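You operate a simulated robot arm through the tools that you are given. There is no shell and no other tool. Be economical: measure what you need, move in short steps, check, and stop when the job is done.

You are at the controls of a simulated robot arm. One attempt, no reset.

JOB
Fetch the red sample mould and set it on top of the wooden block with black plates.

Only the result counts: the job must be done as asked and must still hold three seconds after the hand-in. Knocking over, shifting, dropping, spilling or breaking anything else fails it.

ROBOT AND FRAMES
A 7-joint arm with a two-finger parallel gripper, fixed in place. Base frame: the origin is at the foot of the arm, x ahead of it, y to its left, z up; the work surface is at about z = 0. Readings come in mm, degrees, newtons and seconds.
With the tool pointing down near the work surface it reaches from about 220 to 580 mm from the base axis. Its first joint turns from -66.0 to 66.0 degrees. Payload 2.5 kg.
Tool frame: the origin (TCP) lies between the finger pads and is the grasp point; the fingertips stand 23 mm ahead of it; z points along the fingers, y is the line along which they close. Largest opening 94 mm; finger width 38, thickness 10; the body of the gripper, 54 by 96 mm, starts 39 mm behind the TCP.
Orientation is that of the tool frame in the base frame, as a unit quaternion [w, x, y, z]. With the fingers straight down and closing along the base's y, the tool's x points along the base's -x, its y along +y and its z along -z.

CONTROLS
- The arm moves only by the tool nudge_tool. Its argument "motion" is one flat list of numbers, 7 for each row, row after row: the shift along the base's x, y, z in mm, then the turn, a rotation vector about the base's x, y, z in degrees, then the gripper command, from -1 (fully open) to 1 (shut), values between in proportion. In form: [x, y, z, rx, ry, rz, hand, x, y, z, rx, ry, rz, hand, ...]. A call has 1 to 20 rows; each row shifts and turns the commanded pose from where the row before left it. Rows are played at 5 a second. More than 50 mm and 8.6 degrees between two rows, or a gripper value outside its range, and nothing of the call is played. Where a pose cannot be reached the arm comes as near as it can. A force on the tool above 40 N (or 10 N above the force at the start of the call, whichever is more), or a blocked arm, ends the call early, and 0.2 s more pass. The fingers move at their own pace (about 108 mm/s each) and stop on an object; they squeeze with about 32 N. The grip force told is the motor's: it shows also when the fingers shut on nothing. Time passes only in rows, and 0.2 s behind the last, so rows that do not move let the fingers close. It gives the time, the measured TCP pose, the force on the tool (base axes), the opening and the grip force at its end, in the units of the frame above (readings bear some noise), and new pictures: "show" is both (left out), scene, wrist or none.
- Cameras (640 x 400 px; columns grow to the right, rows downward): "scene" is fixed at [106.3, -394.9, 560.5]; the picture's right is [0.92, -0.39, 0.00], its down [-0.16, -0.37, -0.91] and it looks along [0.36, 0.84, -0.41] (base axes); focal length 329 px, centre (320, 200). "wrist" rides on the gripper at [-39, 0, -44] in the tool frame; the picture's right is [0.00, -1.00, 0.00], its down [0.97, 0.00, -0.24] and it looks along [0.24, 0.00, 0.97] (tool axes); focal length 218 px, centre (320, 200). There is no depth. A picture from a camera that has moved, and an enlarged one, comes with that camera's place and axes in the base frame and with its lens.
- enlarge(camera, box): a new picture of the part [left, top, right, bottom] of that camera's present view, enlarged. It takes no simulated time.
- close_job(): hands the job in; it is judged then, once.

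Work in short steps. Places have to be worked out from the pictures, the camera data and where the tool is seen: move nearer, look again, correct. Check each grasp and each placing, and mend what went wrong. You have 90 turns and 150 pictures in all, those below and enlarged ones among them. Open the gripper and draw the arm clear of the work before you hand the job in, unless the task says otherwise; then end with one line.

The tools are called after "Call:" as name(argument=value, ...) on one line, values as JSON. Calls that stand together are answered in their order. nudge_tool: Moves the arm, as the interface text tells. Its arguments: {"type":"object","properties":{"motion":{"type":"array","items":{"type":"number"}},"show":{"type":"string","enum":["both","scene","wrist","none"]}},"required":["motion"]} The other tools are called the same way: enlarge (camera, box) takes an enlarged picture of a part of a camera's view; close_job () hands the job in.

At the start:

```text
time: 0.0
ee_pos: [432.3, 64.5, 399.0]
tool_rot: [-0.001, 0.0, 1.0, 0.001]
contact_force: [0.4, 0.2, 0.0]
opening: 94.1
finger_force: 0.1
```

scene: 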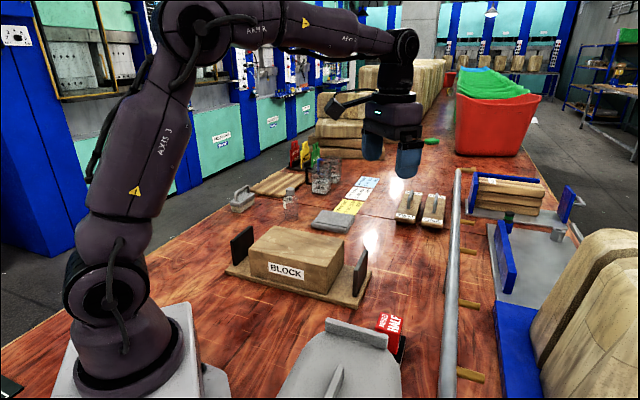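
wrist: 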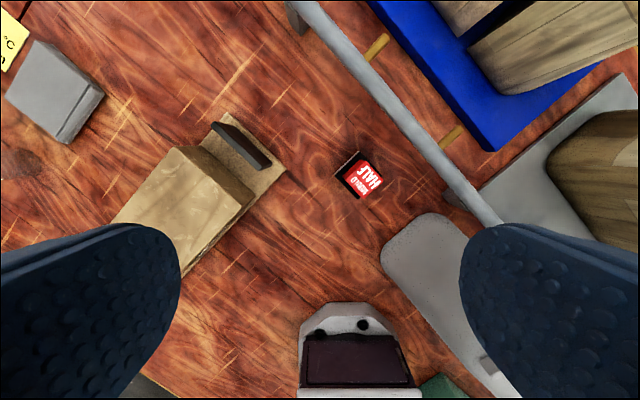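

The red item labelled "MOULD HALF" lies near the block; I enlarge both views to check which object is meant.

Call:
enlarge(camera="scene", box=[210, 200, 450, 400])

Call:
enlarge(camera="wrist", box=[100, 80, 440, 300])

Call:
enlarge(camera="scene", box=[220, 130, 460, 250])

```text
2.00 times, centred on (330, 300) of scene
camera zoom: at [106.3, -394.9, 560.5], right [0.92, -0.39, 0.0], down [-0.16, -0.37, -0.91], along [0.36, 0.84, -0.41], focal length 658 px, centre (300, 0)
```

zoom: 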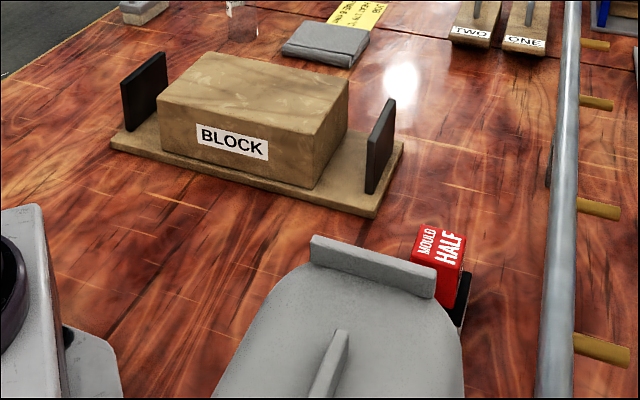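

```text
1.82 times, centred on (270, 190) of wrist
camera zoom: at [471.4, 65.0, 442.8], right [0.0, -1.0, 0.0], down [-0.97, 0.0, 0.24], along [-0.24, 0.0, -0.97], focal length 397 px, centre (411, 218)
```

zoom: 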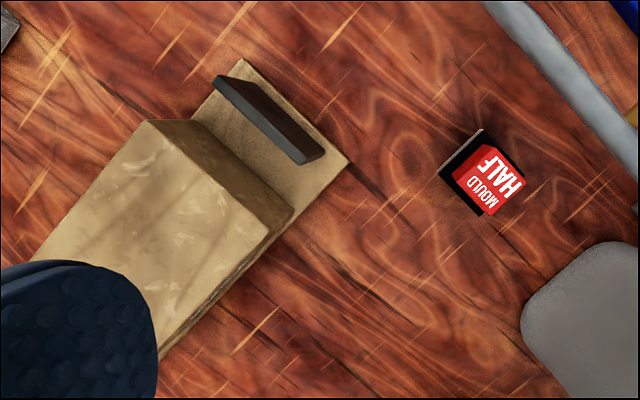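

```text
2.67 times, centred on (340, 190) of scene
camera zoom: at [106.3, -394.9, 560.5], right [0.92, -0.39, 0.0], down [-0.16, -0.37, -0.91], along [0.36, 0.84, -0.41], focal length 877 px, centre (267, 227)
```

zoom: 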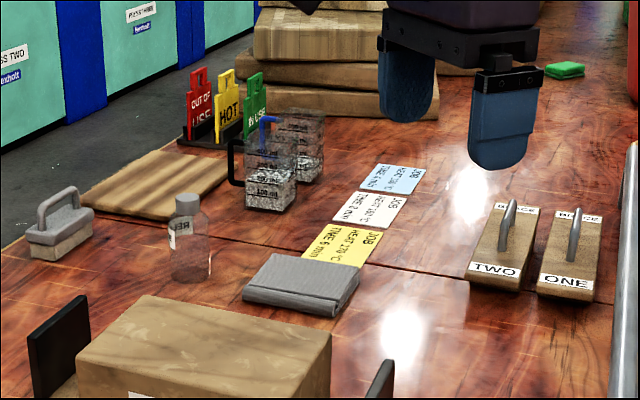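

The mould appears at about (415, -10), standing some 70 mm tall; I go above it and lower for a better look.

Call:
nudge_tool(motion=[-5, -25, -30, 0, 0, 0, -1, -5, -25, -35, 0, 0, 0, -1, -5, -25, -35, 0, 0, 0, -1, 0, 0, 0, 0, 0, 0, -1])

```text
time: 1.0
ee_pos: [417.9, -10.5, 296.9]
tool_rot: [-0.001, 0.0, 1.0, 0.0]
contact_force: [-0.5, 0.3, -0.5]
opening: 93.8
finger_force: 0.0
camera wrist: at [456.9, -10.4, 341.5], right [0.0, -1.0, 0.0], down [-0.97, 0.0, 0.24], along [-0.24, 0.0, -0.97], focal length 218 px, centre (320, 200)
```

scene: 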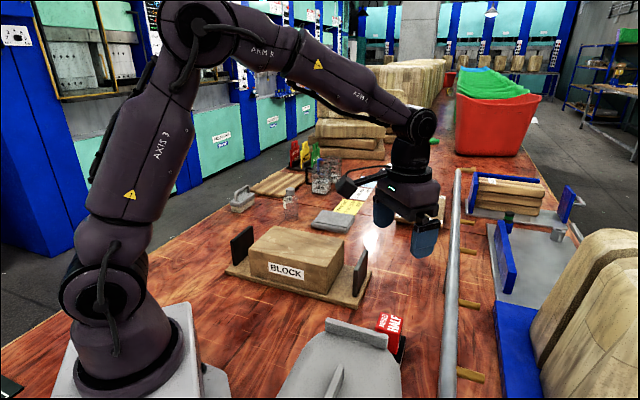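
wrist: 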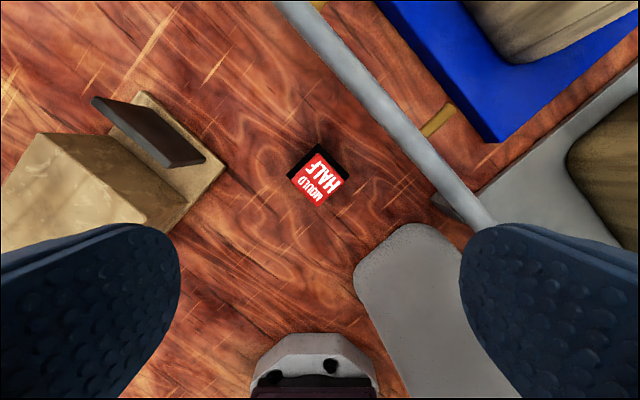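

Call:
enlarge(camera="wrist", box=[240, 120, 400, 220])

Call:
enlarge(camera="scene", box=[320, 290, 480, 390])

```text
4.00 times, centred on (320, 170) of wrist
camera zoom: at [456.9, -10.4, 341.5], right [0.0, -1.0, 0.0], down [-0.97, 0.0, 0.24], along [-0.24, 0.0, -0.97], focal length 873 px, centre (320, 320)
```

zoom: 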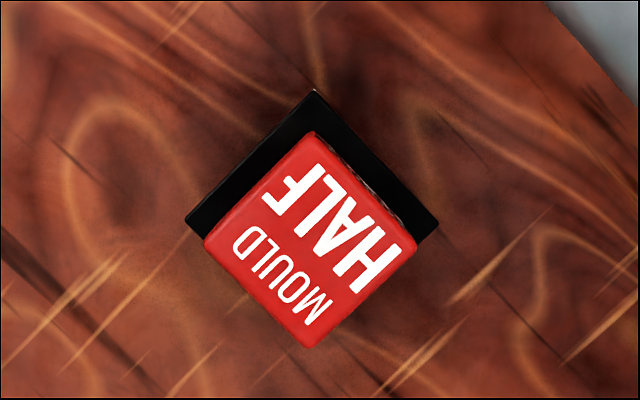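

```text
4.00 times, centred on (400, 340) of scene
camera zoom: at [106.2, -394.9, 560.5], right [0.92, -0.39, 0.0], down [-0.16, -0.37, -0.91], along [0.36, 0.84, -0.41], focal length 1316 px, centre (0, -360)
```

zoom: 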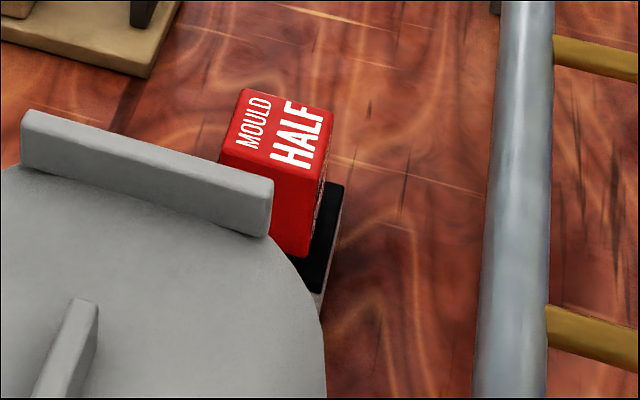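

The red block seems to sit on a separate black-topped stand about 45 mm high, at about (417, -8). I move to +x and lower to see it from the side.

Call:
nudge_tool(motion=[35, 0, -30, 0, 0, 0, -1, 35, 0, -30, 0, 0, 0, -1, 30, 0, -30, 0, 0, 0, -1, 0, 0, 0, 0, 0, 0, -1])

```text
time: 2.0
ee_pos: [517.7, -10.0, 207.6]
tool_rot: [0.0, 0.0, 1.0, 0.0]
contact_force: [0.1, -0.1, -0.6]
opening: 93.9
finger_force: 0.2
camera wrist: at [556.6, -10.4, 251.4], right [0.0, -1.0, 0.0], down [-0.97, 0.0, 0.24], along [-0.24, 0.0, -0.97], focal length 218 px, centre (320, 200)
```

scene: 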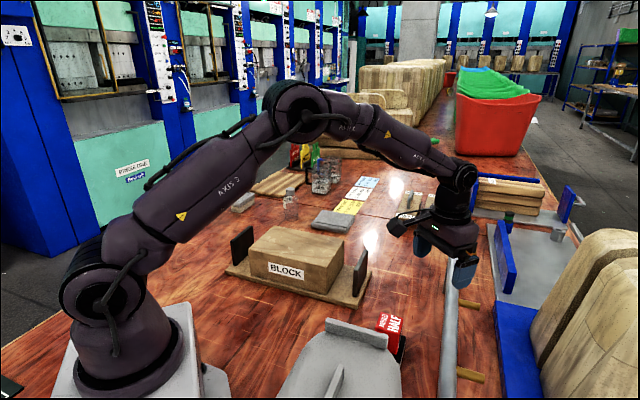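
wrist: 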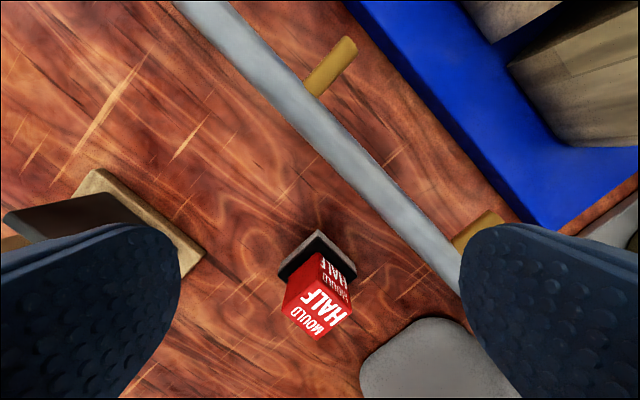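

Call:
enlarge(camera="wrist", box=[240, 220, 400, 350])

```text
3.08 times, centred on (320, 285) of wrist
camera zoom: at [556.6, -10.4, 251.4], right [0.0, -1.0, 0.0], down [-0.97, 0.0, 0.24], along [-0.24, 0.0, -0.97], focal length 672 px, centre (320, -62)
```

zoom: 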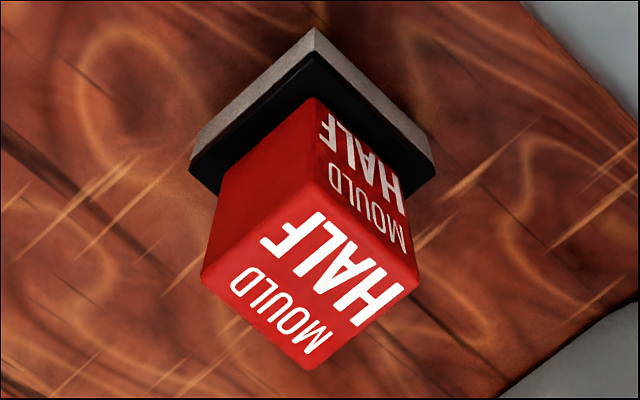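

Red mould: about 45 mm square, z about 43–93, centred near (418, -8), turned 45°, standing on a black-topped stand. I go above it and turn the gripper 45°.

Call:
nudge_tool(motion=[-20, 0.5, 0, 0, 0, 7.5, -1, -20, 0.5, 0, 0, 0, 7.5, -1, -20, 0.5, 0, 0, 0, 7.5, -1, -20, 0.5, 0, 0, 0, 7.5, -1, -20, 0.5, 0, 0, 0, 7.5, -1, 0, 0, 0, 0, 0, 7.5, -1, 0, 0, 0, 0, 0, 0, -1])

```text
time: 3.6
ee_pos: [417.1, -7.8, 208.6]
tool_rot: [0.0, -0.383, 0.924, 0.0]
contact_force: [-0.3, -0.9, -0.7]
opening: 93.9
finger_force: 0.1
camera wrist: at [444.7, 20.3, 252.7], right [0.71, -0.71, 0.0], down [-0.69, -0.69, 0.24], along [-0.17, -0.17, -0.97], focal length 218 px, centre (320, 200)
```

scene: 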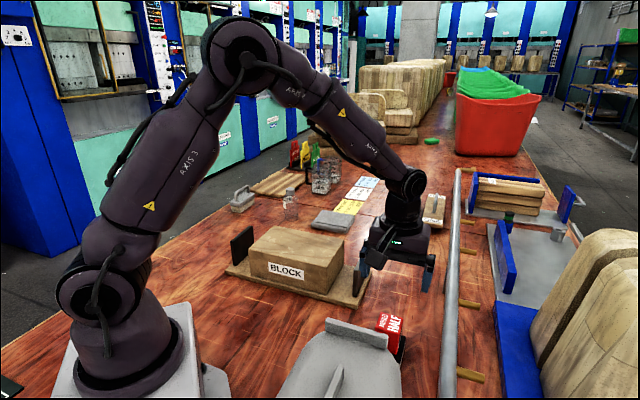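
wrist: 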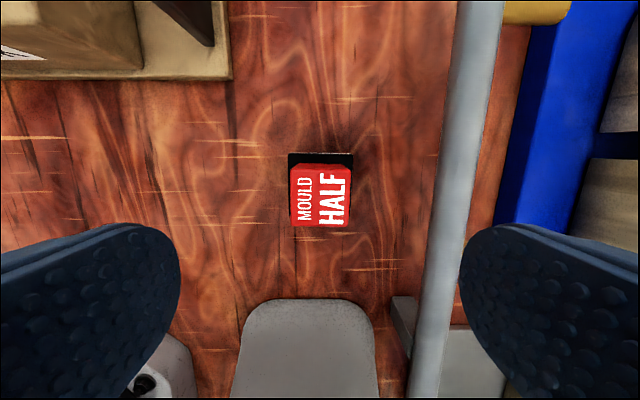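

Call:
enlarge(camera="wrist", box=[240, 140, 400, 240])

```text
4.00 times, centred on (320, 190) of wrist
camera zoom: at [444.7, 20.3, 252.7], right [0.71, -0.71, 0.0], down [-0.69, -0.69, 0.24], along [-0.17, -0.17, -0.97], focal length 873 px, centre (320, 240)
```

zoom: 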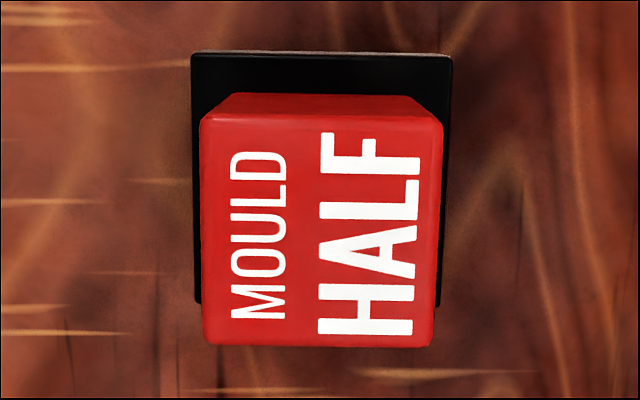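

The gripper is centred and aligned on the mould. I go down to TCP z ≈ 78, leaving the tips above the stand.

Call:
nudge_tool(motion=[0.5, 0.5, -30, 0, 0, 0, -1, 0, 0.5, -30, 0, 0, 0, -1, 0, 0, -30, 0, 0, 0, -1, 0, 0, -25, 0, 0, 0, -1, 0, 0, -15, 0, 0, 0, -1, 0, 0, 0, 0, 0, 0, -1])

```text
time: 5.0
ee_pos: [418.6, -6.3, 79.7]
tool_rot: [0.0, -0.383, 0.924, 0.0]
contact_force: [-0.4, -0.4, -0.8]
opening: 94.1
finger_force: 0.0
camera wrist: at [445.9, 21.2, 122.9], right [0.71, -0.71, 0.0], down [-0.69, -0.69, 0.24], along [-0.17, -0.17, -0.97], focal length 218 px, centre (320, 200)
```

scene: 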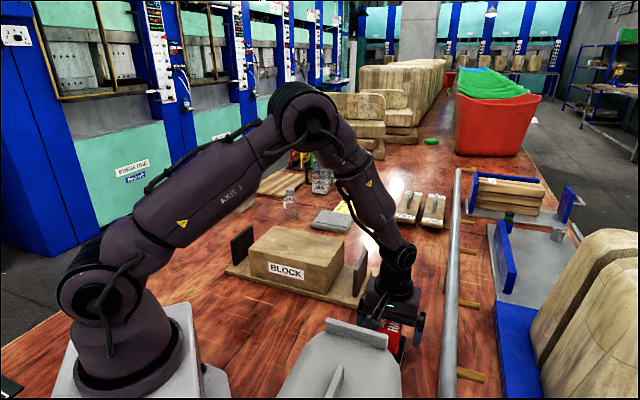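
wrist: 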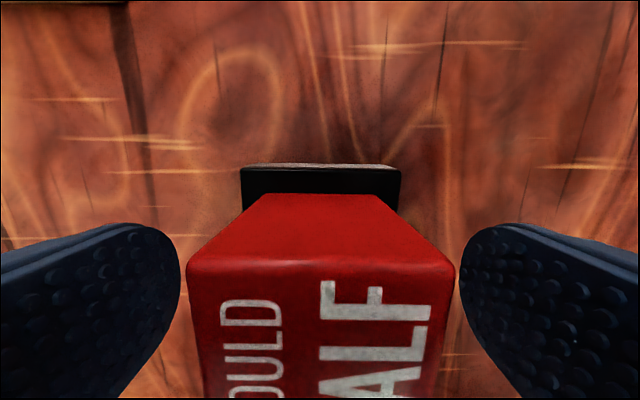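

Fingers straddle the mould evenly; closing.

Call:
nudge_tool(motion=[0, 0, 0, 0, 0, 0, 1, 0, 0, 0, 0, 0, 0, 1, 0, 0, 0, 0, 0, 0, 1, 0, 0, 0, 0, 0, 0, 1], show="wrist")

```text
time: 6.0
ee_pos: [417.7, -5.1, 79.9]
tool_rot: [0.0, -0.383, 0.924, 0.0]
contact_force: [0.7, -0.7, 0.2]
opening: 46.0
finger_force: 32.2
camera wrist: at [445.8, 21.2, 123.1], right [0.71, -0.71, 0.0], down [-0.69, -0.69, 0.24], along [-0.17, -0.17, -0.97], focal length 218 px, centre (320, 200)
```

wrist: 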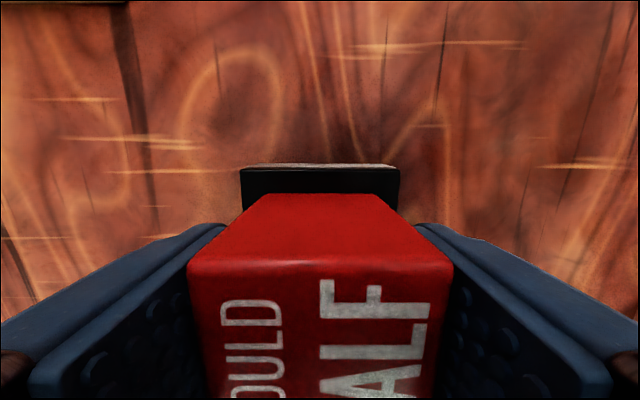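

Held at 46 mm. I lift it a little first and check whether the stand stays behind.

Call:
nudge_tool(motion=[0, 0, 8, 0, 0, 0, 1, 0, 0, 12, 0, 0, 0, 1, 0, 0, 20, 0, 0, 0, 1, 0, 0, 0, 0, 0, 0, 1])

```text
time: 7.0
ee_pos: [417.7, -5.2, 119.4]
tool_rot: [0.0, -0.382, 0.924, 0.0]
contact_force: [1.3, 0.3, -0.3]
opening: 0.1
finger_force: 32.2
camera wrist: at [445.7, 21.7, 163.2], right [0.71, -0.71, 0.0], down [-0.69, -0.69, 0.24], along [-0.17, -0.17, -0.97], focal length 218 px, centre (320, 200)
```

scene: 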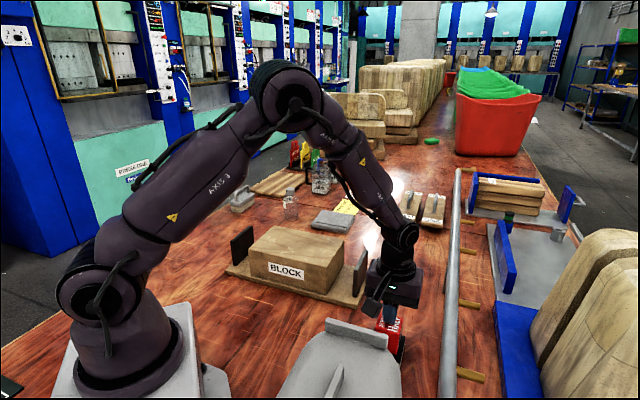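
wrist: 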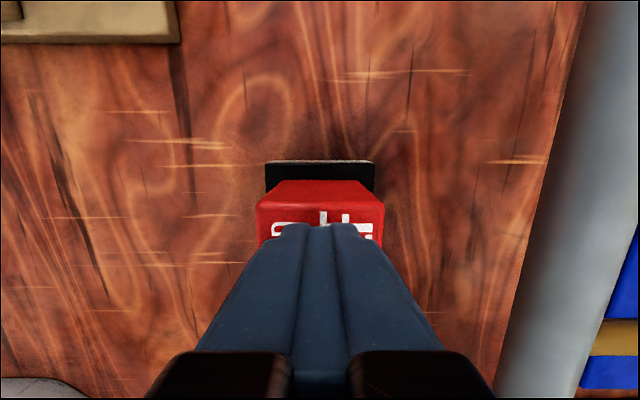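

The fingers slid off and the mould stayed put. I open, back off in +x+y and look at its shape (taper, flange) from the side.

Call:
nudge_tool(motion=[0, 0, 25, 0, 0, 0, 1, 20, 20, 25, 0, 0, 0, -1, 25, 25, 0, 0, 0, 0, -1, 15, 15, 0, 0, 0, 0, -1, 0, 0, 0, 0, 0, 0, -1])

Call:
enlarge(camera="wrist", box=[240, 200, 400, 320])

Call:
enlarge(camera="scene", box=[360, 295, 440, 375])

```text
time: 8.2
ee_pos: [477.5, 55.4, 169.6]
tool_rot: [0.0, -0.383, 0.924, 0.0]
contact_force: [-0.8, -0.9, 0.6]
opening: 93.9
finger_force: 0.0
camera wrist: at [506.0, 82.5, 212.2], right [0.71, -0.71, 0.0], down [-0.69, -0.69, 0.24], along [-0.17, -0.17, -0.97], focal length 218 px, centre (320, 200)
```

scene: 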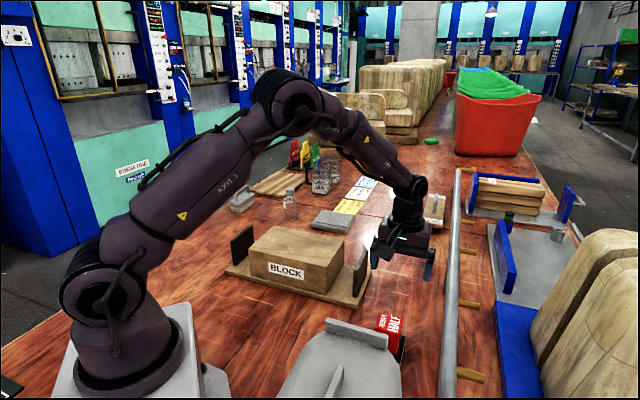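
wrist: 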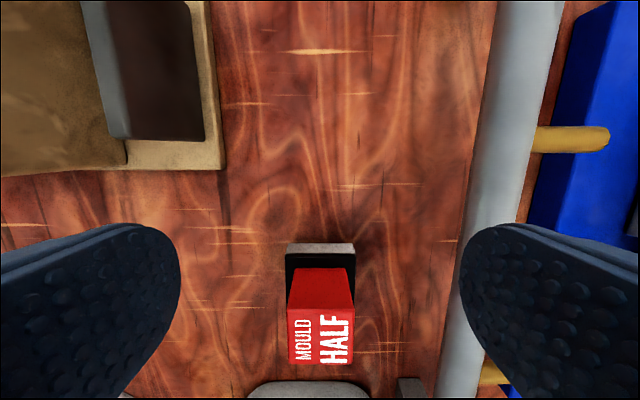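

```text
3.33 times, centred on (320, 260) of wrist
camera zoom: at [506.0, 82.5, 212.2], right [0.71, -0.71, 0.0], down [-0.69, -0.69, 0.24], along [-0.17, -0.17, -0.97], focal length 728 px, centre (320, 0)
```

zoom: 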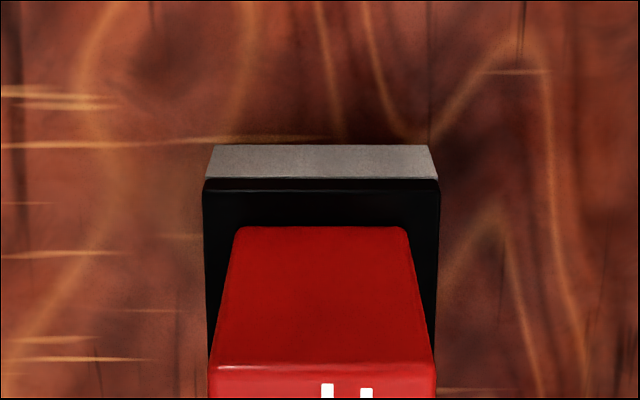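

```text
5.00 times, centred on (400, 335) of scene
camera zoom: at [106.3, -394.9, 560.5], right [0.92, -0.39, 0.0], down [-0.16, -0.37, -0.91], along [0.36, 0.84, -0.41], focal length 1644 px, centre (-80, -475)
```

zoom: 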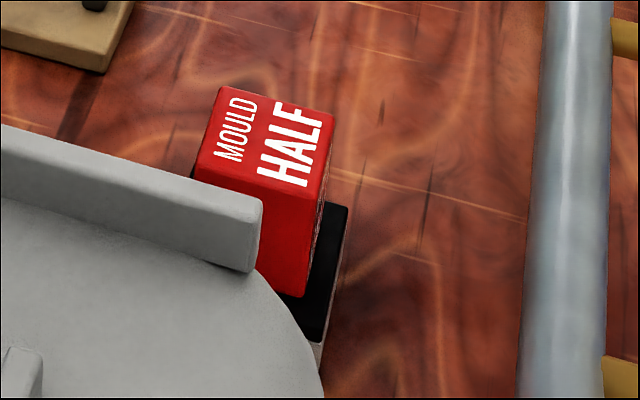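

The mould isn't visibly tapered, but one gripped face looked different; I'll try the other pair of faces, gripping lower and lifting slowly. First move above it and turn 90°.

Call:
nudge_tool(motion=[-10, -10, 0, 0, 0, -7.5, -1, -10, -10, 0, 0, 0, -7.5, -1, -10, -10, 0, 0, 0, -7.5, -1, -10, -10, 0, 0, 0, -7.5, -1, -10, -10, 0, 0, 0, -7.5, -1, -10, -10, 0, 0, 0, -7.5, -1, 0, 0, 0, 0, 0, -7.5, -1, 0, 0, 0, 0, 0, -7.5, -1, 0, 0, 0, 0, 0, -7.5, -1, 0, 0, 0, 0, 0, -7.5, -1, 0, 0, 0, 0, 0, -7.5, -1, 0, 0, 0, 0, 0, -7.5, -1, 0, 0, 0, 0, 0, 0, -1])

Call:
enlarge(camera="wrist", box=[220, 120, 420, 260])

```text
time: 11.0
ee_pos: [417.0, -6.2, 168.1]
tool_rot: [-0.001, 0.383, 0.924, 0.001]
contact_force: [0.5, -0.6, 0.7]
opening: 93.8
finger_force: 0.1
camera wrist: at [445.2, -34.0, 212.8], right [-0.71, -0.71, 0.0], down [-0.69, 0.69, 0.24], along [-0.17, 0.17, -0.97], focal length 218 px, centre (320, 200)
```

scene: 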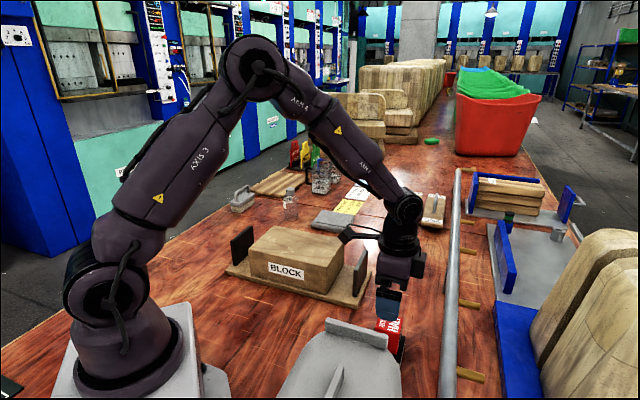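
wrist: 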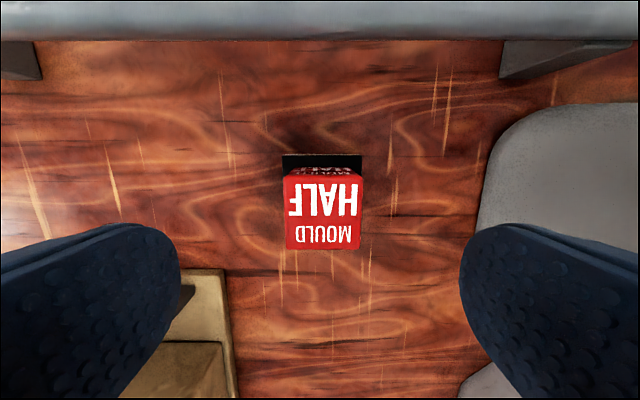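

```text
2.86 times, centred on (320, 190) of wrist
camera zoom: at [445.2, -34.0, 212.8], right [-0.71, -0.71, 0.0], down [-0.69, 0.69, 0.24], along [-0.17, 0.17, -0.97], focal length 624 px, centre (320, 229)
```

zoom: 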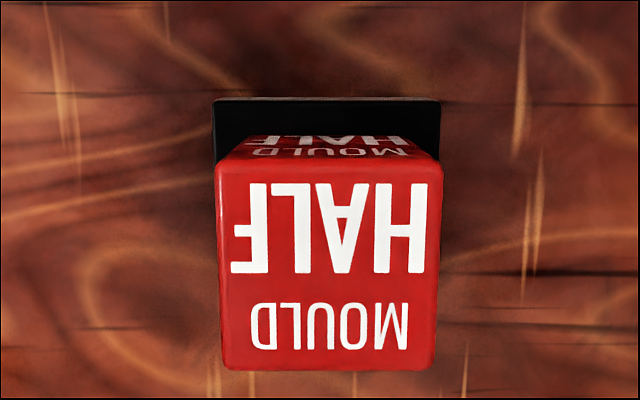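

Nearly centred; shift ~1 mm, descend to z ≈ 72 (tips ≈ 49) and close, watching forces.

Call:
nudge_tool(motion=[-1, -1, -30, 0, 0, 0, -1, 0, 0, -30, 0, 0, 0, -1, 0, 0, -20, 0, 0, 0, -1, 0, 0, -16, 0, 0, 0, -1, 0, 0, 0, 0, 0, 0, -1, 0, 0, 0, 0, 0, 0, 1, 0, 0, 0, 0, 0, 0, 1, 0, 0, 0, 0, 0, 0, 1, 0, 0, 0, 0, 0, 0, 1], show="wrist")

Call:
nudge_tool(motion=[0, 0, 3, 0, 0, 0, 1, 0, 0, 0, 0, 0, 0, 1], show="wrist")

```text
time: 13.0
ee_pos: [417.7, -7.4, 72.1]
tool_rot: [0.0, 0.383, 0.924, -0.001]
contact_force: [2.0, -1.1, -0.6]
opening: 45.7
finger_force: 31.7
camera wrist: at [444.4, -35.6, 117.0], right [-0.71, -0.71, 0.0], down [-0.69, 0.69, 0.24], along [-0.17, 0.17, -0.97], focal length 218 px, centre (320, 200)
```

wrist: 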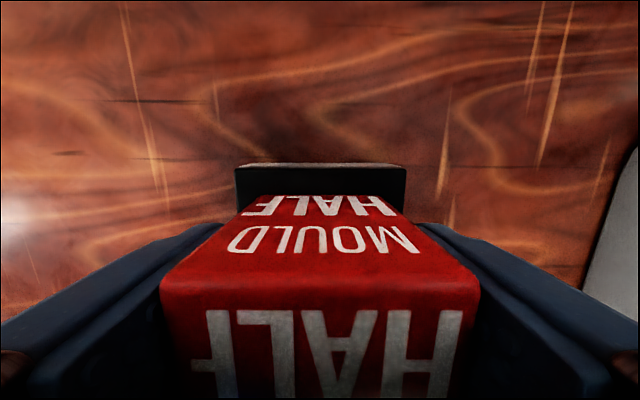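

```text
time: 13.6
ee_pos: [417.5, -6.5, 75.2]
tool_rot: [0.0, 0.382, 0.924, 0.0]
contact_force: [-0.1, -0.6, -9.0]
opening: 45.9
finger_force: 32.6
camera wrist: at [444.3, -35.2, 119.2], right [-0.71, -0.71, 0.0], down [-0.69, 0.69, 0.24], along [-0.17, 0.17, -0.97], focal length 218 px, centre (320, 200)
```

wrist: 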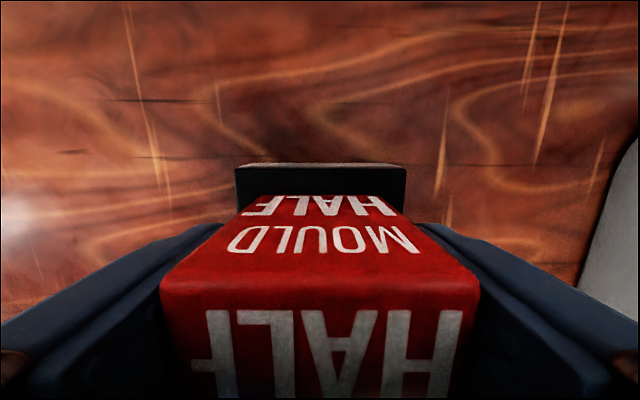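

Force −9 N and neither the mould nor its black base shrank in view: both seem to rise together. I lift slowly further and check.

Call:
nudge_tool(motion=[0, 0, 2, 0, 0, 0, 1, 0, 0, 3, 0, 0, 0, 1, 0, 0, 3, 0, 0, 0, 1, 0, 0, 0, 0, 0, 0, 1])

Call:
enlarge(camera="scene", box=[360, 295, 440, 375])

```text
time: 14.6
ee_pos: [418.1, -6.5, 82.4]
tool_rot: [0.0, 0.383, 0.924, 0.0]
contact_force: [-0.6, -0.7, -10.4]
opening: 45.7
finger_force: 32.5
camera wrist: at [444.8, -34.9, 128.0], right [-0.71, -0.71, 0.0], down [-0.69, 0.69, 0.24], along [-0.17, 0.17, -0.97], focal length 218 px, centre (320, 200)
```

scene: 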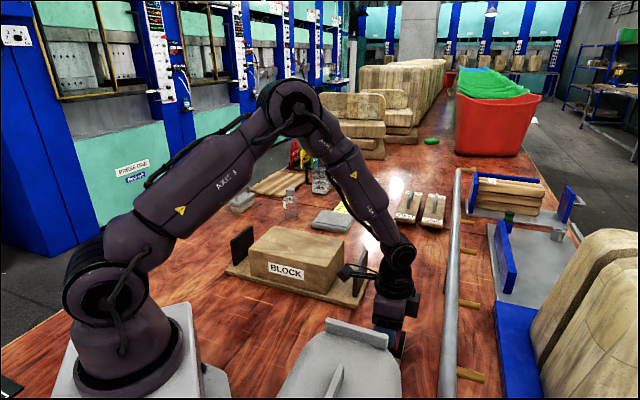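
wrist: 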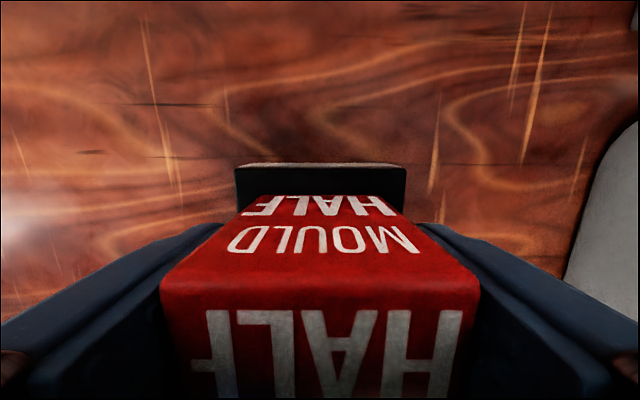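

```text
5.00 times, centred on (400, 335) of scene
camera zoom: at [106.3, -394.9, 560.5], right [0.92, -0.39, 0.0], down [-0.16, -0.37, -0.91], along [0.36, 0.84, -0.41], focal length 1644 px, centre (-80, -475)
```

zoom: 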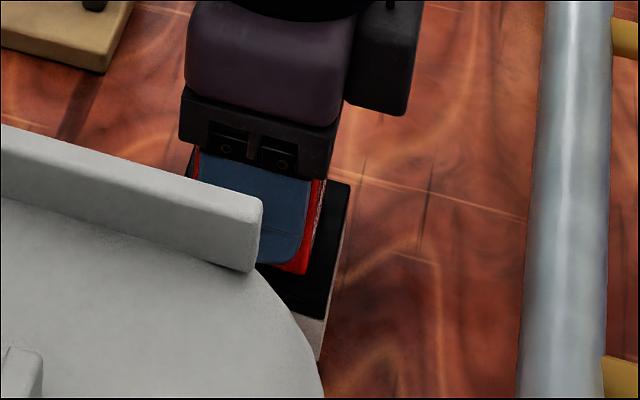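

The base is part of the mould and it lifts as one (~1 kg). I raise it gently to clear the block and its plates.

Call:
nudge_tool(motion=[0, 0, 3, 0, 0, 0, 1, 0, 0, 5, 0, 0, 0, 1, 0, 0, 8, 0, 0, 0, 1, 0, 0, 10, 0, 0, 0, 1, 0, 0, 12, 0, 0, 0, 1, 0, 0, 12, 0, 0, 0, 1, 0, 0, 12, 0, 0, 0, 1, 0, 0, 12, 0, 0, 0, 1, 0, 0, 12, 0, 0, 0, 1, 0, 0, 12, 0, 0, 0, 1, 0, 0, 12, 0, 0, 0, 1, 0, 0, 12, 0, 0, 0, 1, 0, 0, 12, 0, 0, 0, 1, 0, 0, 12, 0, 0, 0, 1, 0, 0, 12, 0, 0, 0, 1, 0, 0, 10, 0, 0, 0, 1, 0, 0, 6, 0, 0, 0, 1, 0, 0, 0, 0, 0, 0, 1])

```text
time: 18.4
ee_pos: [416.2, -7.8, 257.5]
tool_rot: [0.0, 0.383, 0.924, 0.0]
contact_force: [-0.7, -0.4, -9.3]
opening: 45.9
finger_force: 32.5
camera wrist: at [444.4, -35.5, 301.7], right [-0.71, -0.71, 0.0], down [-0.69, 0.69, 0.24], along [-0.17, 0.17, -0.97], focal length 218 px, centre (320, 200)
```

scene: 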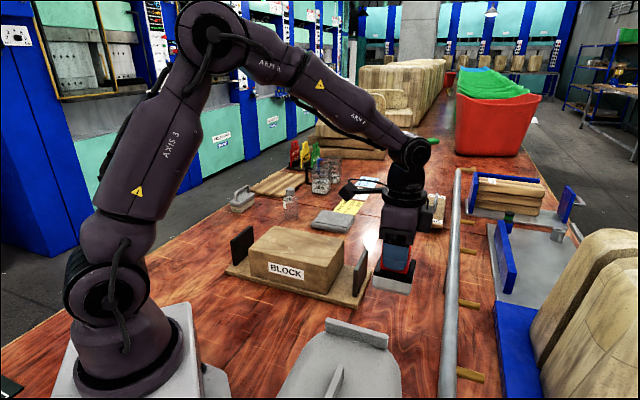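
wrist: 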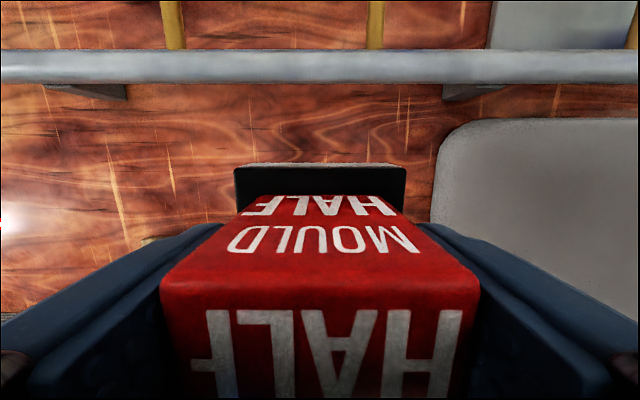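

The mould is held firmly. I measure its base bottom in the scene, and the block's top.

Call:
enlarge(camera="scene", box=[340, 220, 440, 300])

Call:
enlarge(camera="scene", box=[220, 215, 380, 315])

```text
5.00 times, centred on (390, 260) of scene
camera zoom: at [106.3, -394.9, 560.5], right [0.92, -0.39, 0.0], down [-0.16, -0.37, -0.91], along [0.36, 0.84, -0.41], focal length 1644 px, centre (-30, -100)
```

zoom: 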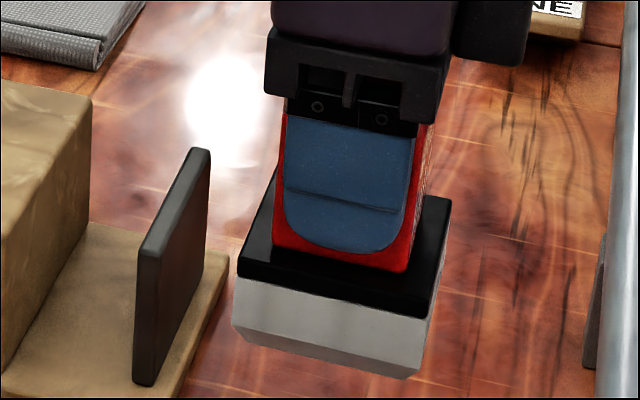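

```text
4.00 times, centred on (300, 265) of scene
camera zoom: at [106.3, -394.9, 560.5], right [0.92, -0.39, 0.0], down [-0.16, -0.37, -0.91], along [0.36, 0.84, -0.41], focal length 1316 px, centre (400, -60)
```

zoom: 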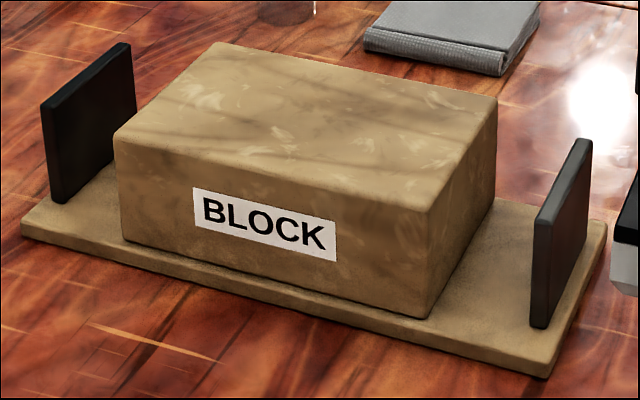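

Mould bottom is ~71 mm below the TCP; block top z ≈ 95, centre ≈ (347, 317). I carry it over at height, smoothly.

Call:
nudge_tool(motion=[-1, 5, 0, 0, 0, 0, 1, -2, 9, 0, 0, 0, 0, 1, -3, 14, 0, 0, 0, 0, 1, -4, 18, 0, 0, 0, 0, 1, -4, 19, 0, 0, 0, 0, 1, -4, 19, 0, 0, 0, 0, 1, -4, 19, 0, 0, 0, 0, 1, -4, 19, 0, 0, 0, 0, 1, -4, 19, 0, 0, 0, 0, 1, -4, 19, 0, 0, 0, 0, 1, -4, 19, 0, 0, 0, 0, 1, -4, 19, 0, 0, 0, 0, 1, -4, 19, 0, 0, 0, 0, 1, -4, 19, 0, 0, 0, 0, 1, -4, 19, 0, 0, 0, 0, 1, -4, 19, 0, 0, 0, 0, 1, -4, 19, 0, 0, 0, 0, 1, -4, 18, 0, 0, 0, 0, 1, -3, 14, 0, 0, 0, 0, 1, 0, 0, 0, 0, 0, 0, 1])

```text
time: 22.6
ee_pos: [348.8, 318.4, 256.9]
tool_rot: [0.0, 0.382, 0.924, 0.0]
contact_force: [1.5, -0.7, -9.7]
opening: 45.8
finger_force: 32.2
camera wrist: at [375.9, 289.5, 301.7], right [-0.71, -0.71, 0.0], down [-0.69, 0.69, 0.24], along [-0.17, 0.17, -0.97], focal length 218 px, centre (320, 200)
```

scene: 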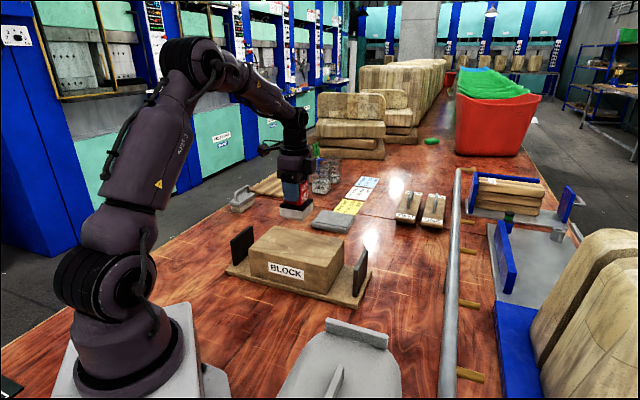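
wrist: 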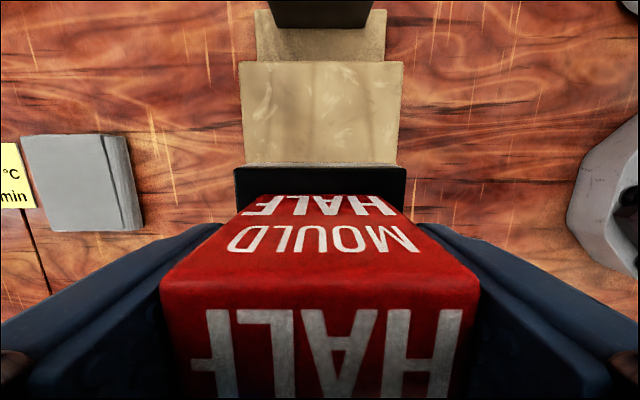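

Block alignment confirmed (its right end at (425, 240) as predicted). I lower to just above contact.

Call:
nudge_tool(motion=[0, 0, -8, 0, 0, 0, 1, 0, 0, -12, 0, 0, 0, 1, 0, 0, -12, 0, 0, 0, 1, 0, 0, -12, 0, 0, 0, 1, 0, 0, -12, 0, 0, 0, 1, 0, 0, -12, 0, 0, 0, 1, 0, 0, -8, 0, 0, 0, 1, 0, 0, -4, 0, 0, 0, 1, 0, 0, 0, 0, 0, 0, 1])

Call:
enlarge(camera="scene", box=[220, 200, 380, 300])

```text
time: 24.6
ee_pos: [347.9, 318.7, 176.7]
tool_rot: [0.0, 0.383, 0.924, 0.0]
contact_force: [0.3, 0.3, -10.3]
opening: 46.0
finger_force: 32.3
camera wrist: at [374.7, 290.0, 220.9], right [-0.71, -0.71, 0.0], down [-0.69, 0.69, 0.24], along [-0.17, 0.17, -0.97], focal length 218 px, centre (320, 200)
```

scene: 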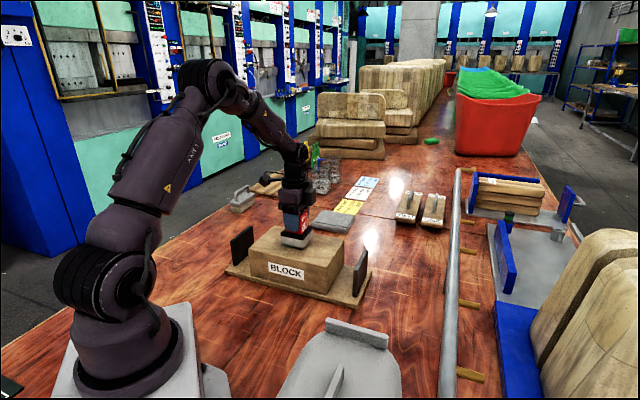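
wrist: 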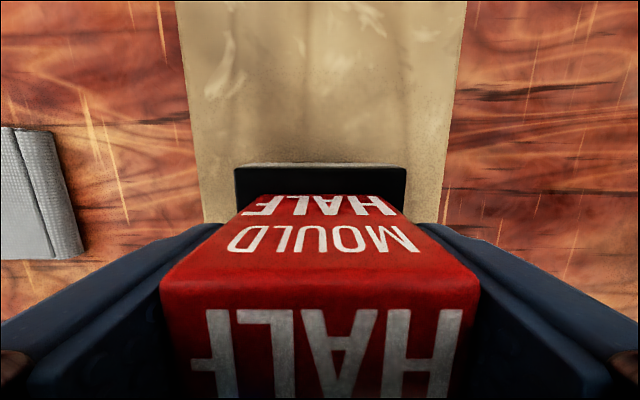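

```text
4.00 times, centred on (300, 250) of scene
camera zoom: at [106.3, -394.8, 560.5], right [0.92, -0.39, 0.0], down [-0.16, -0.37, -0.91], along [0.36, 0.84, -0.41], focal length 1316 px, centre (400, 0)
```

zoom: 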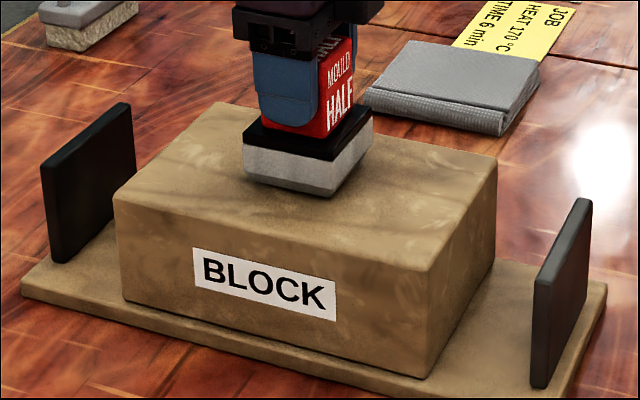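

It hovers about a centimetre above the block; I lower in 1.5 mm steps until the weight comes off.

Call:
nudge_tool(motion=[0, 0, -2, 0, 0, 0, 1, 0, 0, -2, 0, 0, 0, 1, 0, 0, -1.5, 0, 0, 0, 1, 0, 0, -1.5, 0, 0, 0, 1, 0, 0, 0, 0, 0, 0, 1], show="none")

Call:
nudge_tool(motion=[0, 0, -1.5, 0, 0, 0, 1, 0, 0, 0, 0, 0, 0, 1], show="none")

```text
time: 25.8
ee_pos: [348.4, 318.2, 173.8]
tool_rot: [0.001, 0.382, 0.924, 0.001]
contact_force: [-11.6, -7.8, 25.5]
opening: 46.0
finger_force: 31.9
```

```text
time: 26.4
ee_pos: [347.9, 318.9, 170.7]
tool_rot: [0.001, 0.383, 0.924, 0.001]
contact_force: [-4.9, -4.4, 29.6]
opening: 46.0
finger_force: 32.4
```

Contact is made with some excess push (~30 N); I ease up 2.5 mm and look.

Call:
nudge_tool(motion=[0, 0, 1.5, 0, 0, 0, 1, 0, 0, 1, 0, 0, 0, 1, 0, 0, 0, 0, 0, 0, 1])

Call:
enlarge(camera="scene", box=[220, 200, 380, 300])

```text
time: 27.2
ee_pos: [346.8, 317.6, 171.0]
tool_rot: [-0.001, 0.383, 0.924, -0.002]
contact_force: [2.0, 1.5, -3.1]
opening: 45.8
finger_force: 32.4
camera wrist: at [374.5, 289.5, 214.8], right [-0.71, -0.71, 0.0], down [-0.69, 0.69, 0.24], along [-0.17, 0.17, -0.97], focal length 218 px, centre (320, 200)
```

scene: 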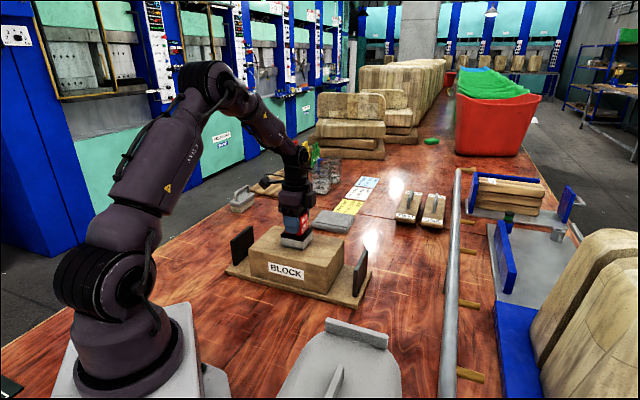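
wrist: 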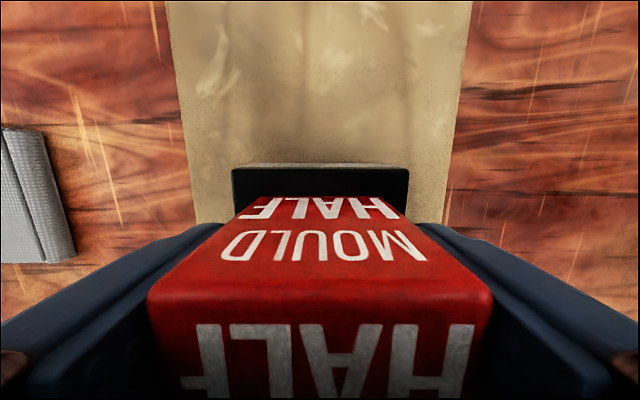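

```text
4.00 times, centred on (300, 250) of scene
camera zoom: at [106.3, -394.9, 560.5], right [0.92, -0.39, 0.0], down [-0.16, -0.37, -0.91], along [0.36, 0.84, -0.41], focal length 1316 px, centre (400, 0)
```

zoom: 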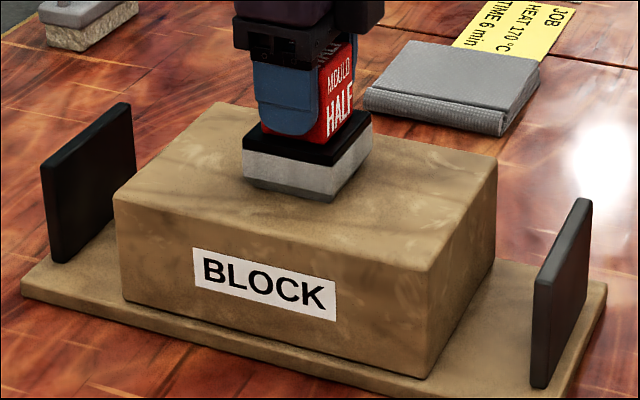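

It rests on the block with most of its weight; I lower 0.5 mm and open.

Call:
nudge_tool(motion=[0, 0, -0.5, 0, 0, 0, 1, 0, 0, 0, 0, 0, 0, -0.2, 0, 0, 0, 0, 0, 0, -1, 0, 0, 0, 0, 0, 0, -1, 0, 0, 0, 0, 0, 0, -1])

```text
time: 28.4
ee_pos: [347.7, 318.4, 171.5]
tool_rot: [0.0, 0.383, 0.924, 0.0]
contact_force: [0.5, 0.3, 0.2]
opening: 93.7
finger_force: 0.1
camera wrist: at [375.2, 290.1, 215.5], right [-0.71, -0.71, 0.0], down [-0.69, 0.69, 0.24], along [-0.17, 0.17, -0.97], focal length 218 px, centre (320, 200)
```

scene: 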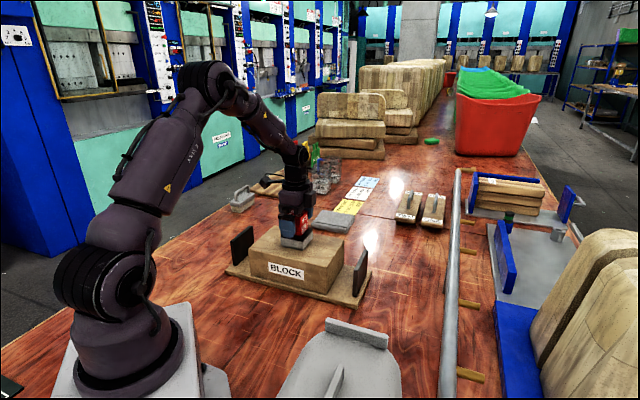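
wrist: 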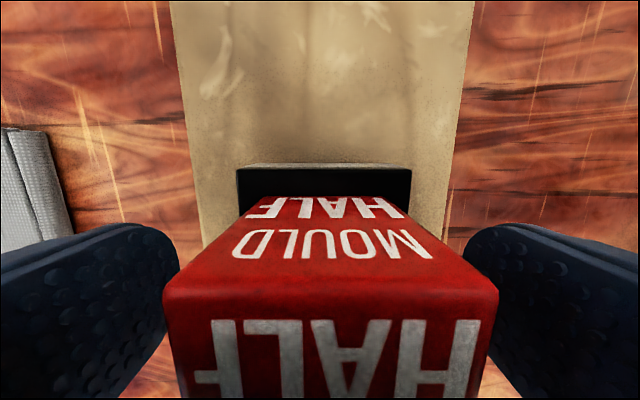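

Released; I rise straight up and draw back.

Call:
nudge_tool(motion=[0, 0, 15, 0, 0, 0, -1, 0, 0, 25, 0, 0, 0, -1, 0, 0, 35, 0, 0, 0, -1, 0, 0, 35, 0, 0, 0, -1, 0, 0, 35, 0, 0, 0, -1, 15, -40, 0, 0, 0, 0, -1, 15, -40, 0, 0, 0, 0, -1, 15, -40, 0, 0, 0, 0, -1, 0, 0, 0, 0, 0, 0, -1])

Call:
enlarge(camera="scene", box=[220, 200, 380, 300])

```text
time: 30.4
ee_pos: [395.0, 200.2, 315.3]
tool_rot: [0.0, 0.383, 0.924, -0.001]
contact_force: [0.4, -0.4, 0.2]
opening: 94.2
finger_force: 0.0
camera wrist: at [422.4, 172.1, 360.2], right [-0.71, -0.71, 0.0], down [-0.69, 0.69, 0.24], along [-0.17, 0.17, -0.97], focal length 218 px, centre (320, 200)
```

scene: 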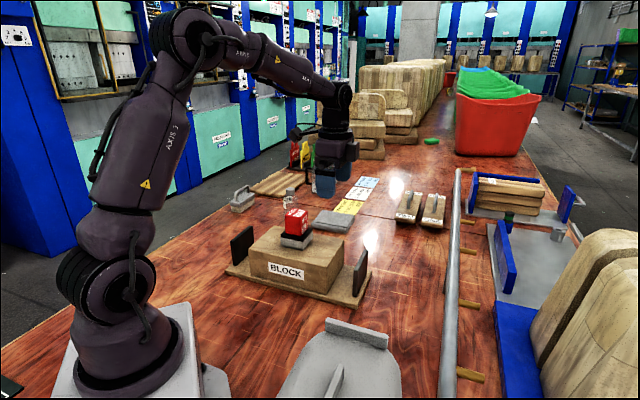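
wrist: 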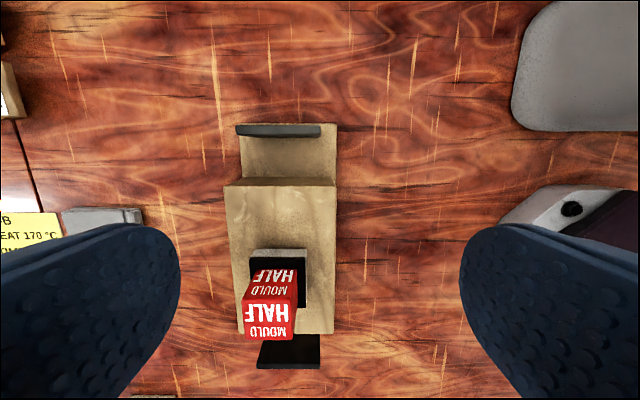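

```text
4.00 times, centred on (300, 250) of scene
camera zoom: at [106.2, -394.9, 560.5], right [0.92, -0.39, 0.0], down [-0.16, -0.37, -0.91], along [0.36, 0.84, -0.41], focal length 1316 px, centre (400, 0)
```

zoom: 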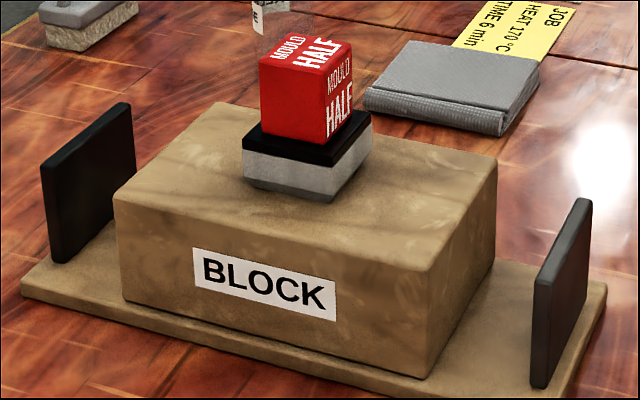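

The mould stands upright on the block between its plates. Nothing else has moved and the arm is clear, so I hand in.

Call:
close_job()

```text
The job is handed in.
```

The red sample mould is standing upright on top of the wooden block between its black plates, the arm is clear, nothing else appeared to move in the final pictures, and the job is handed in.
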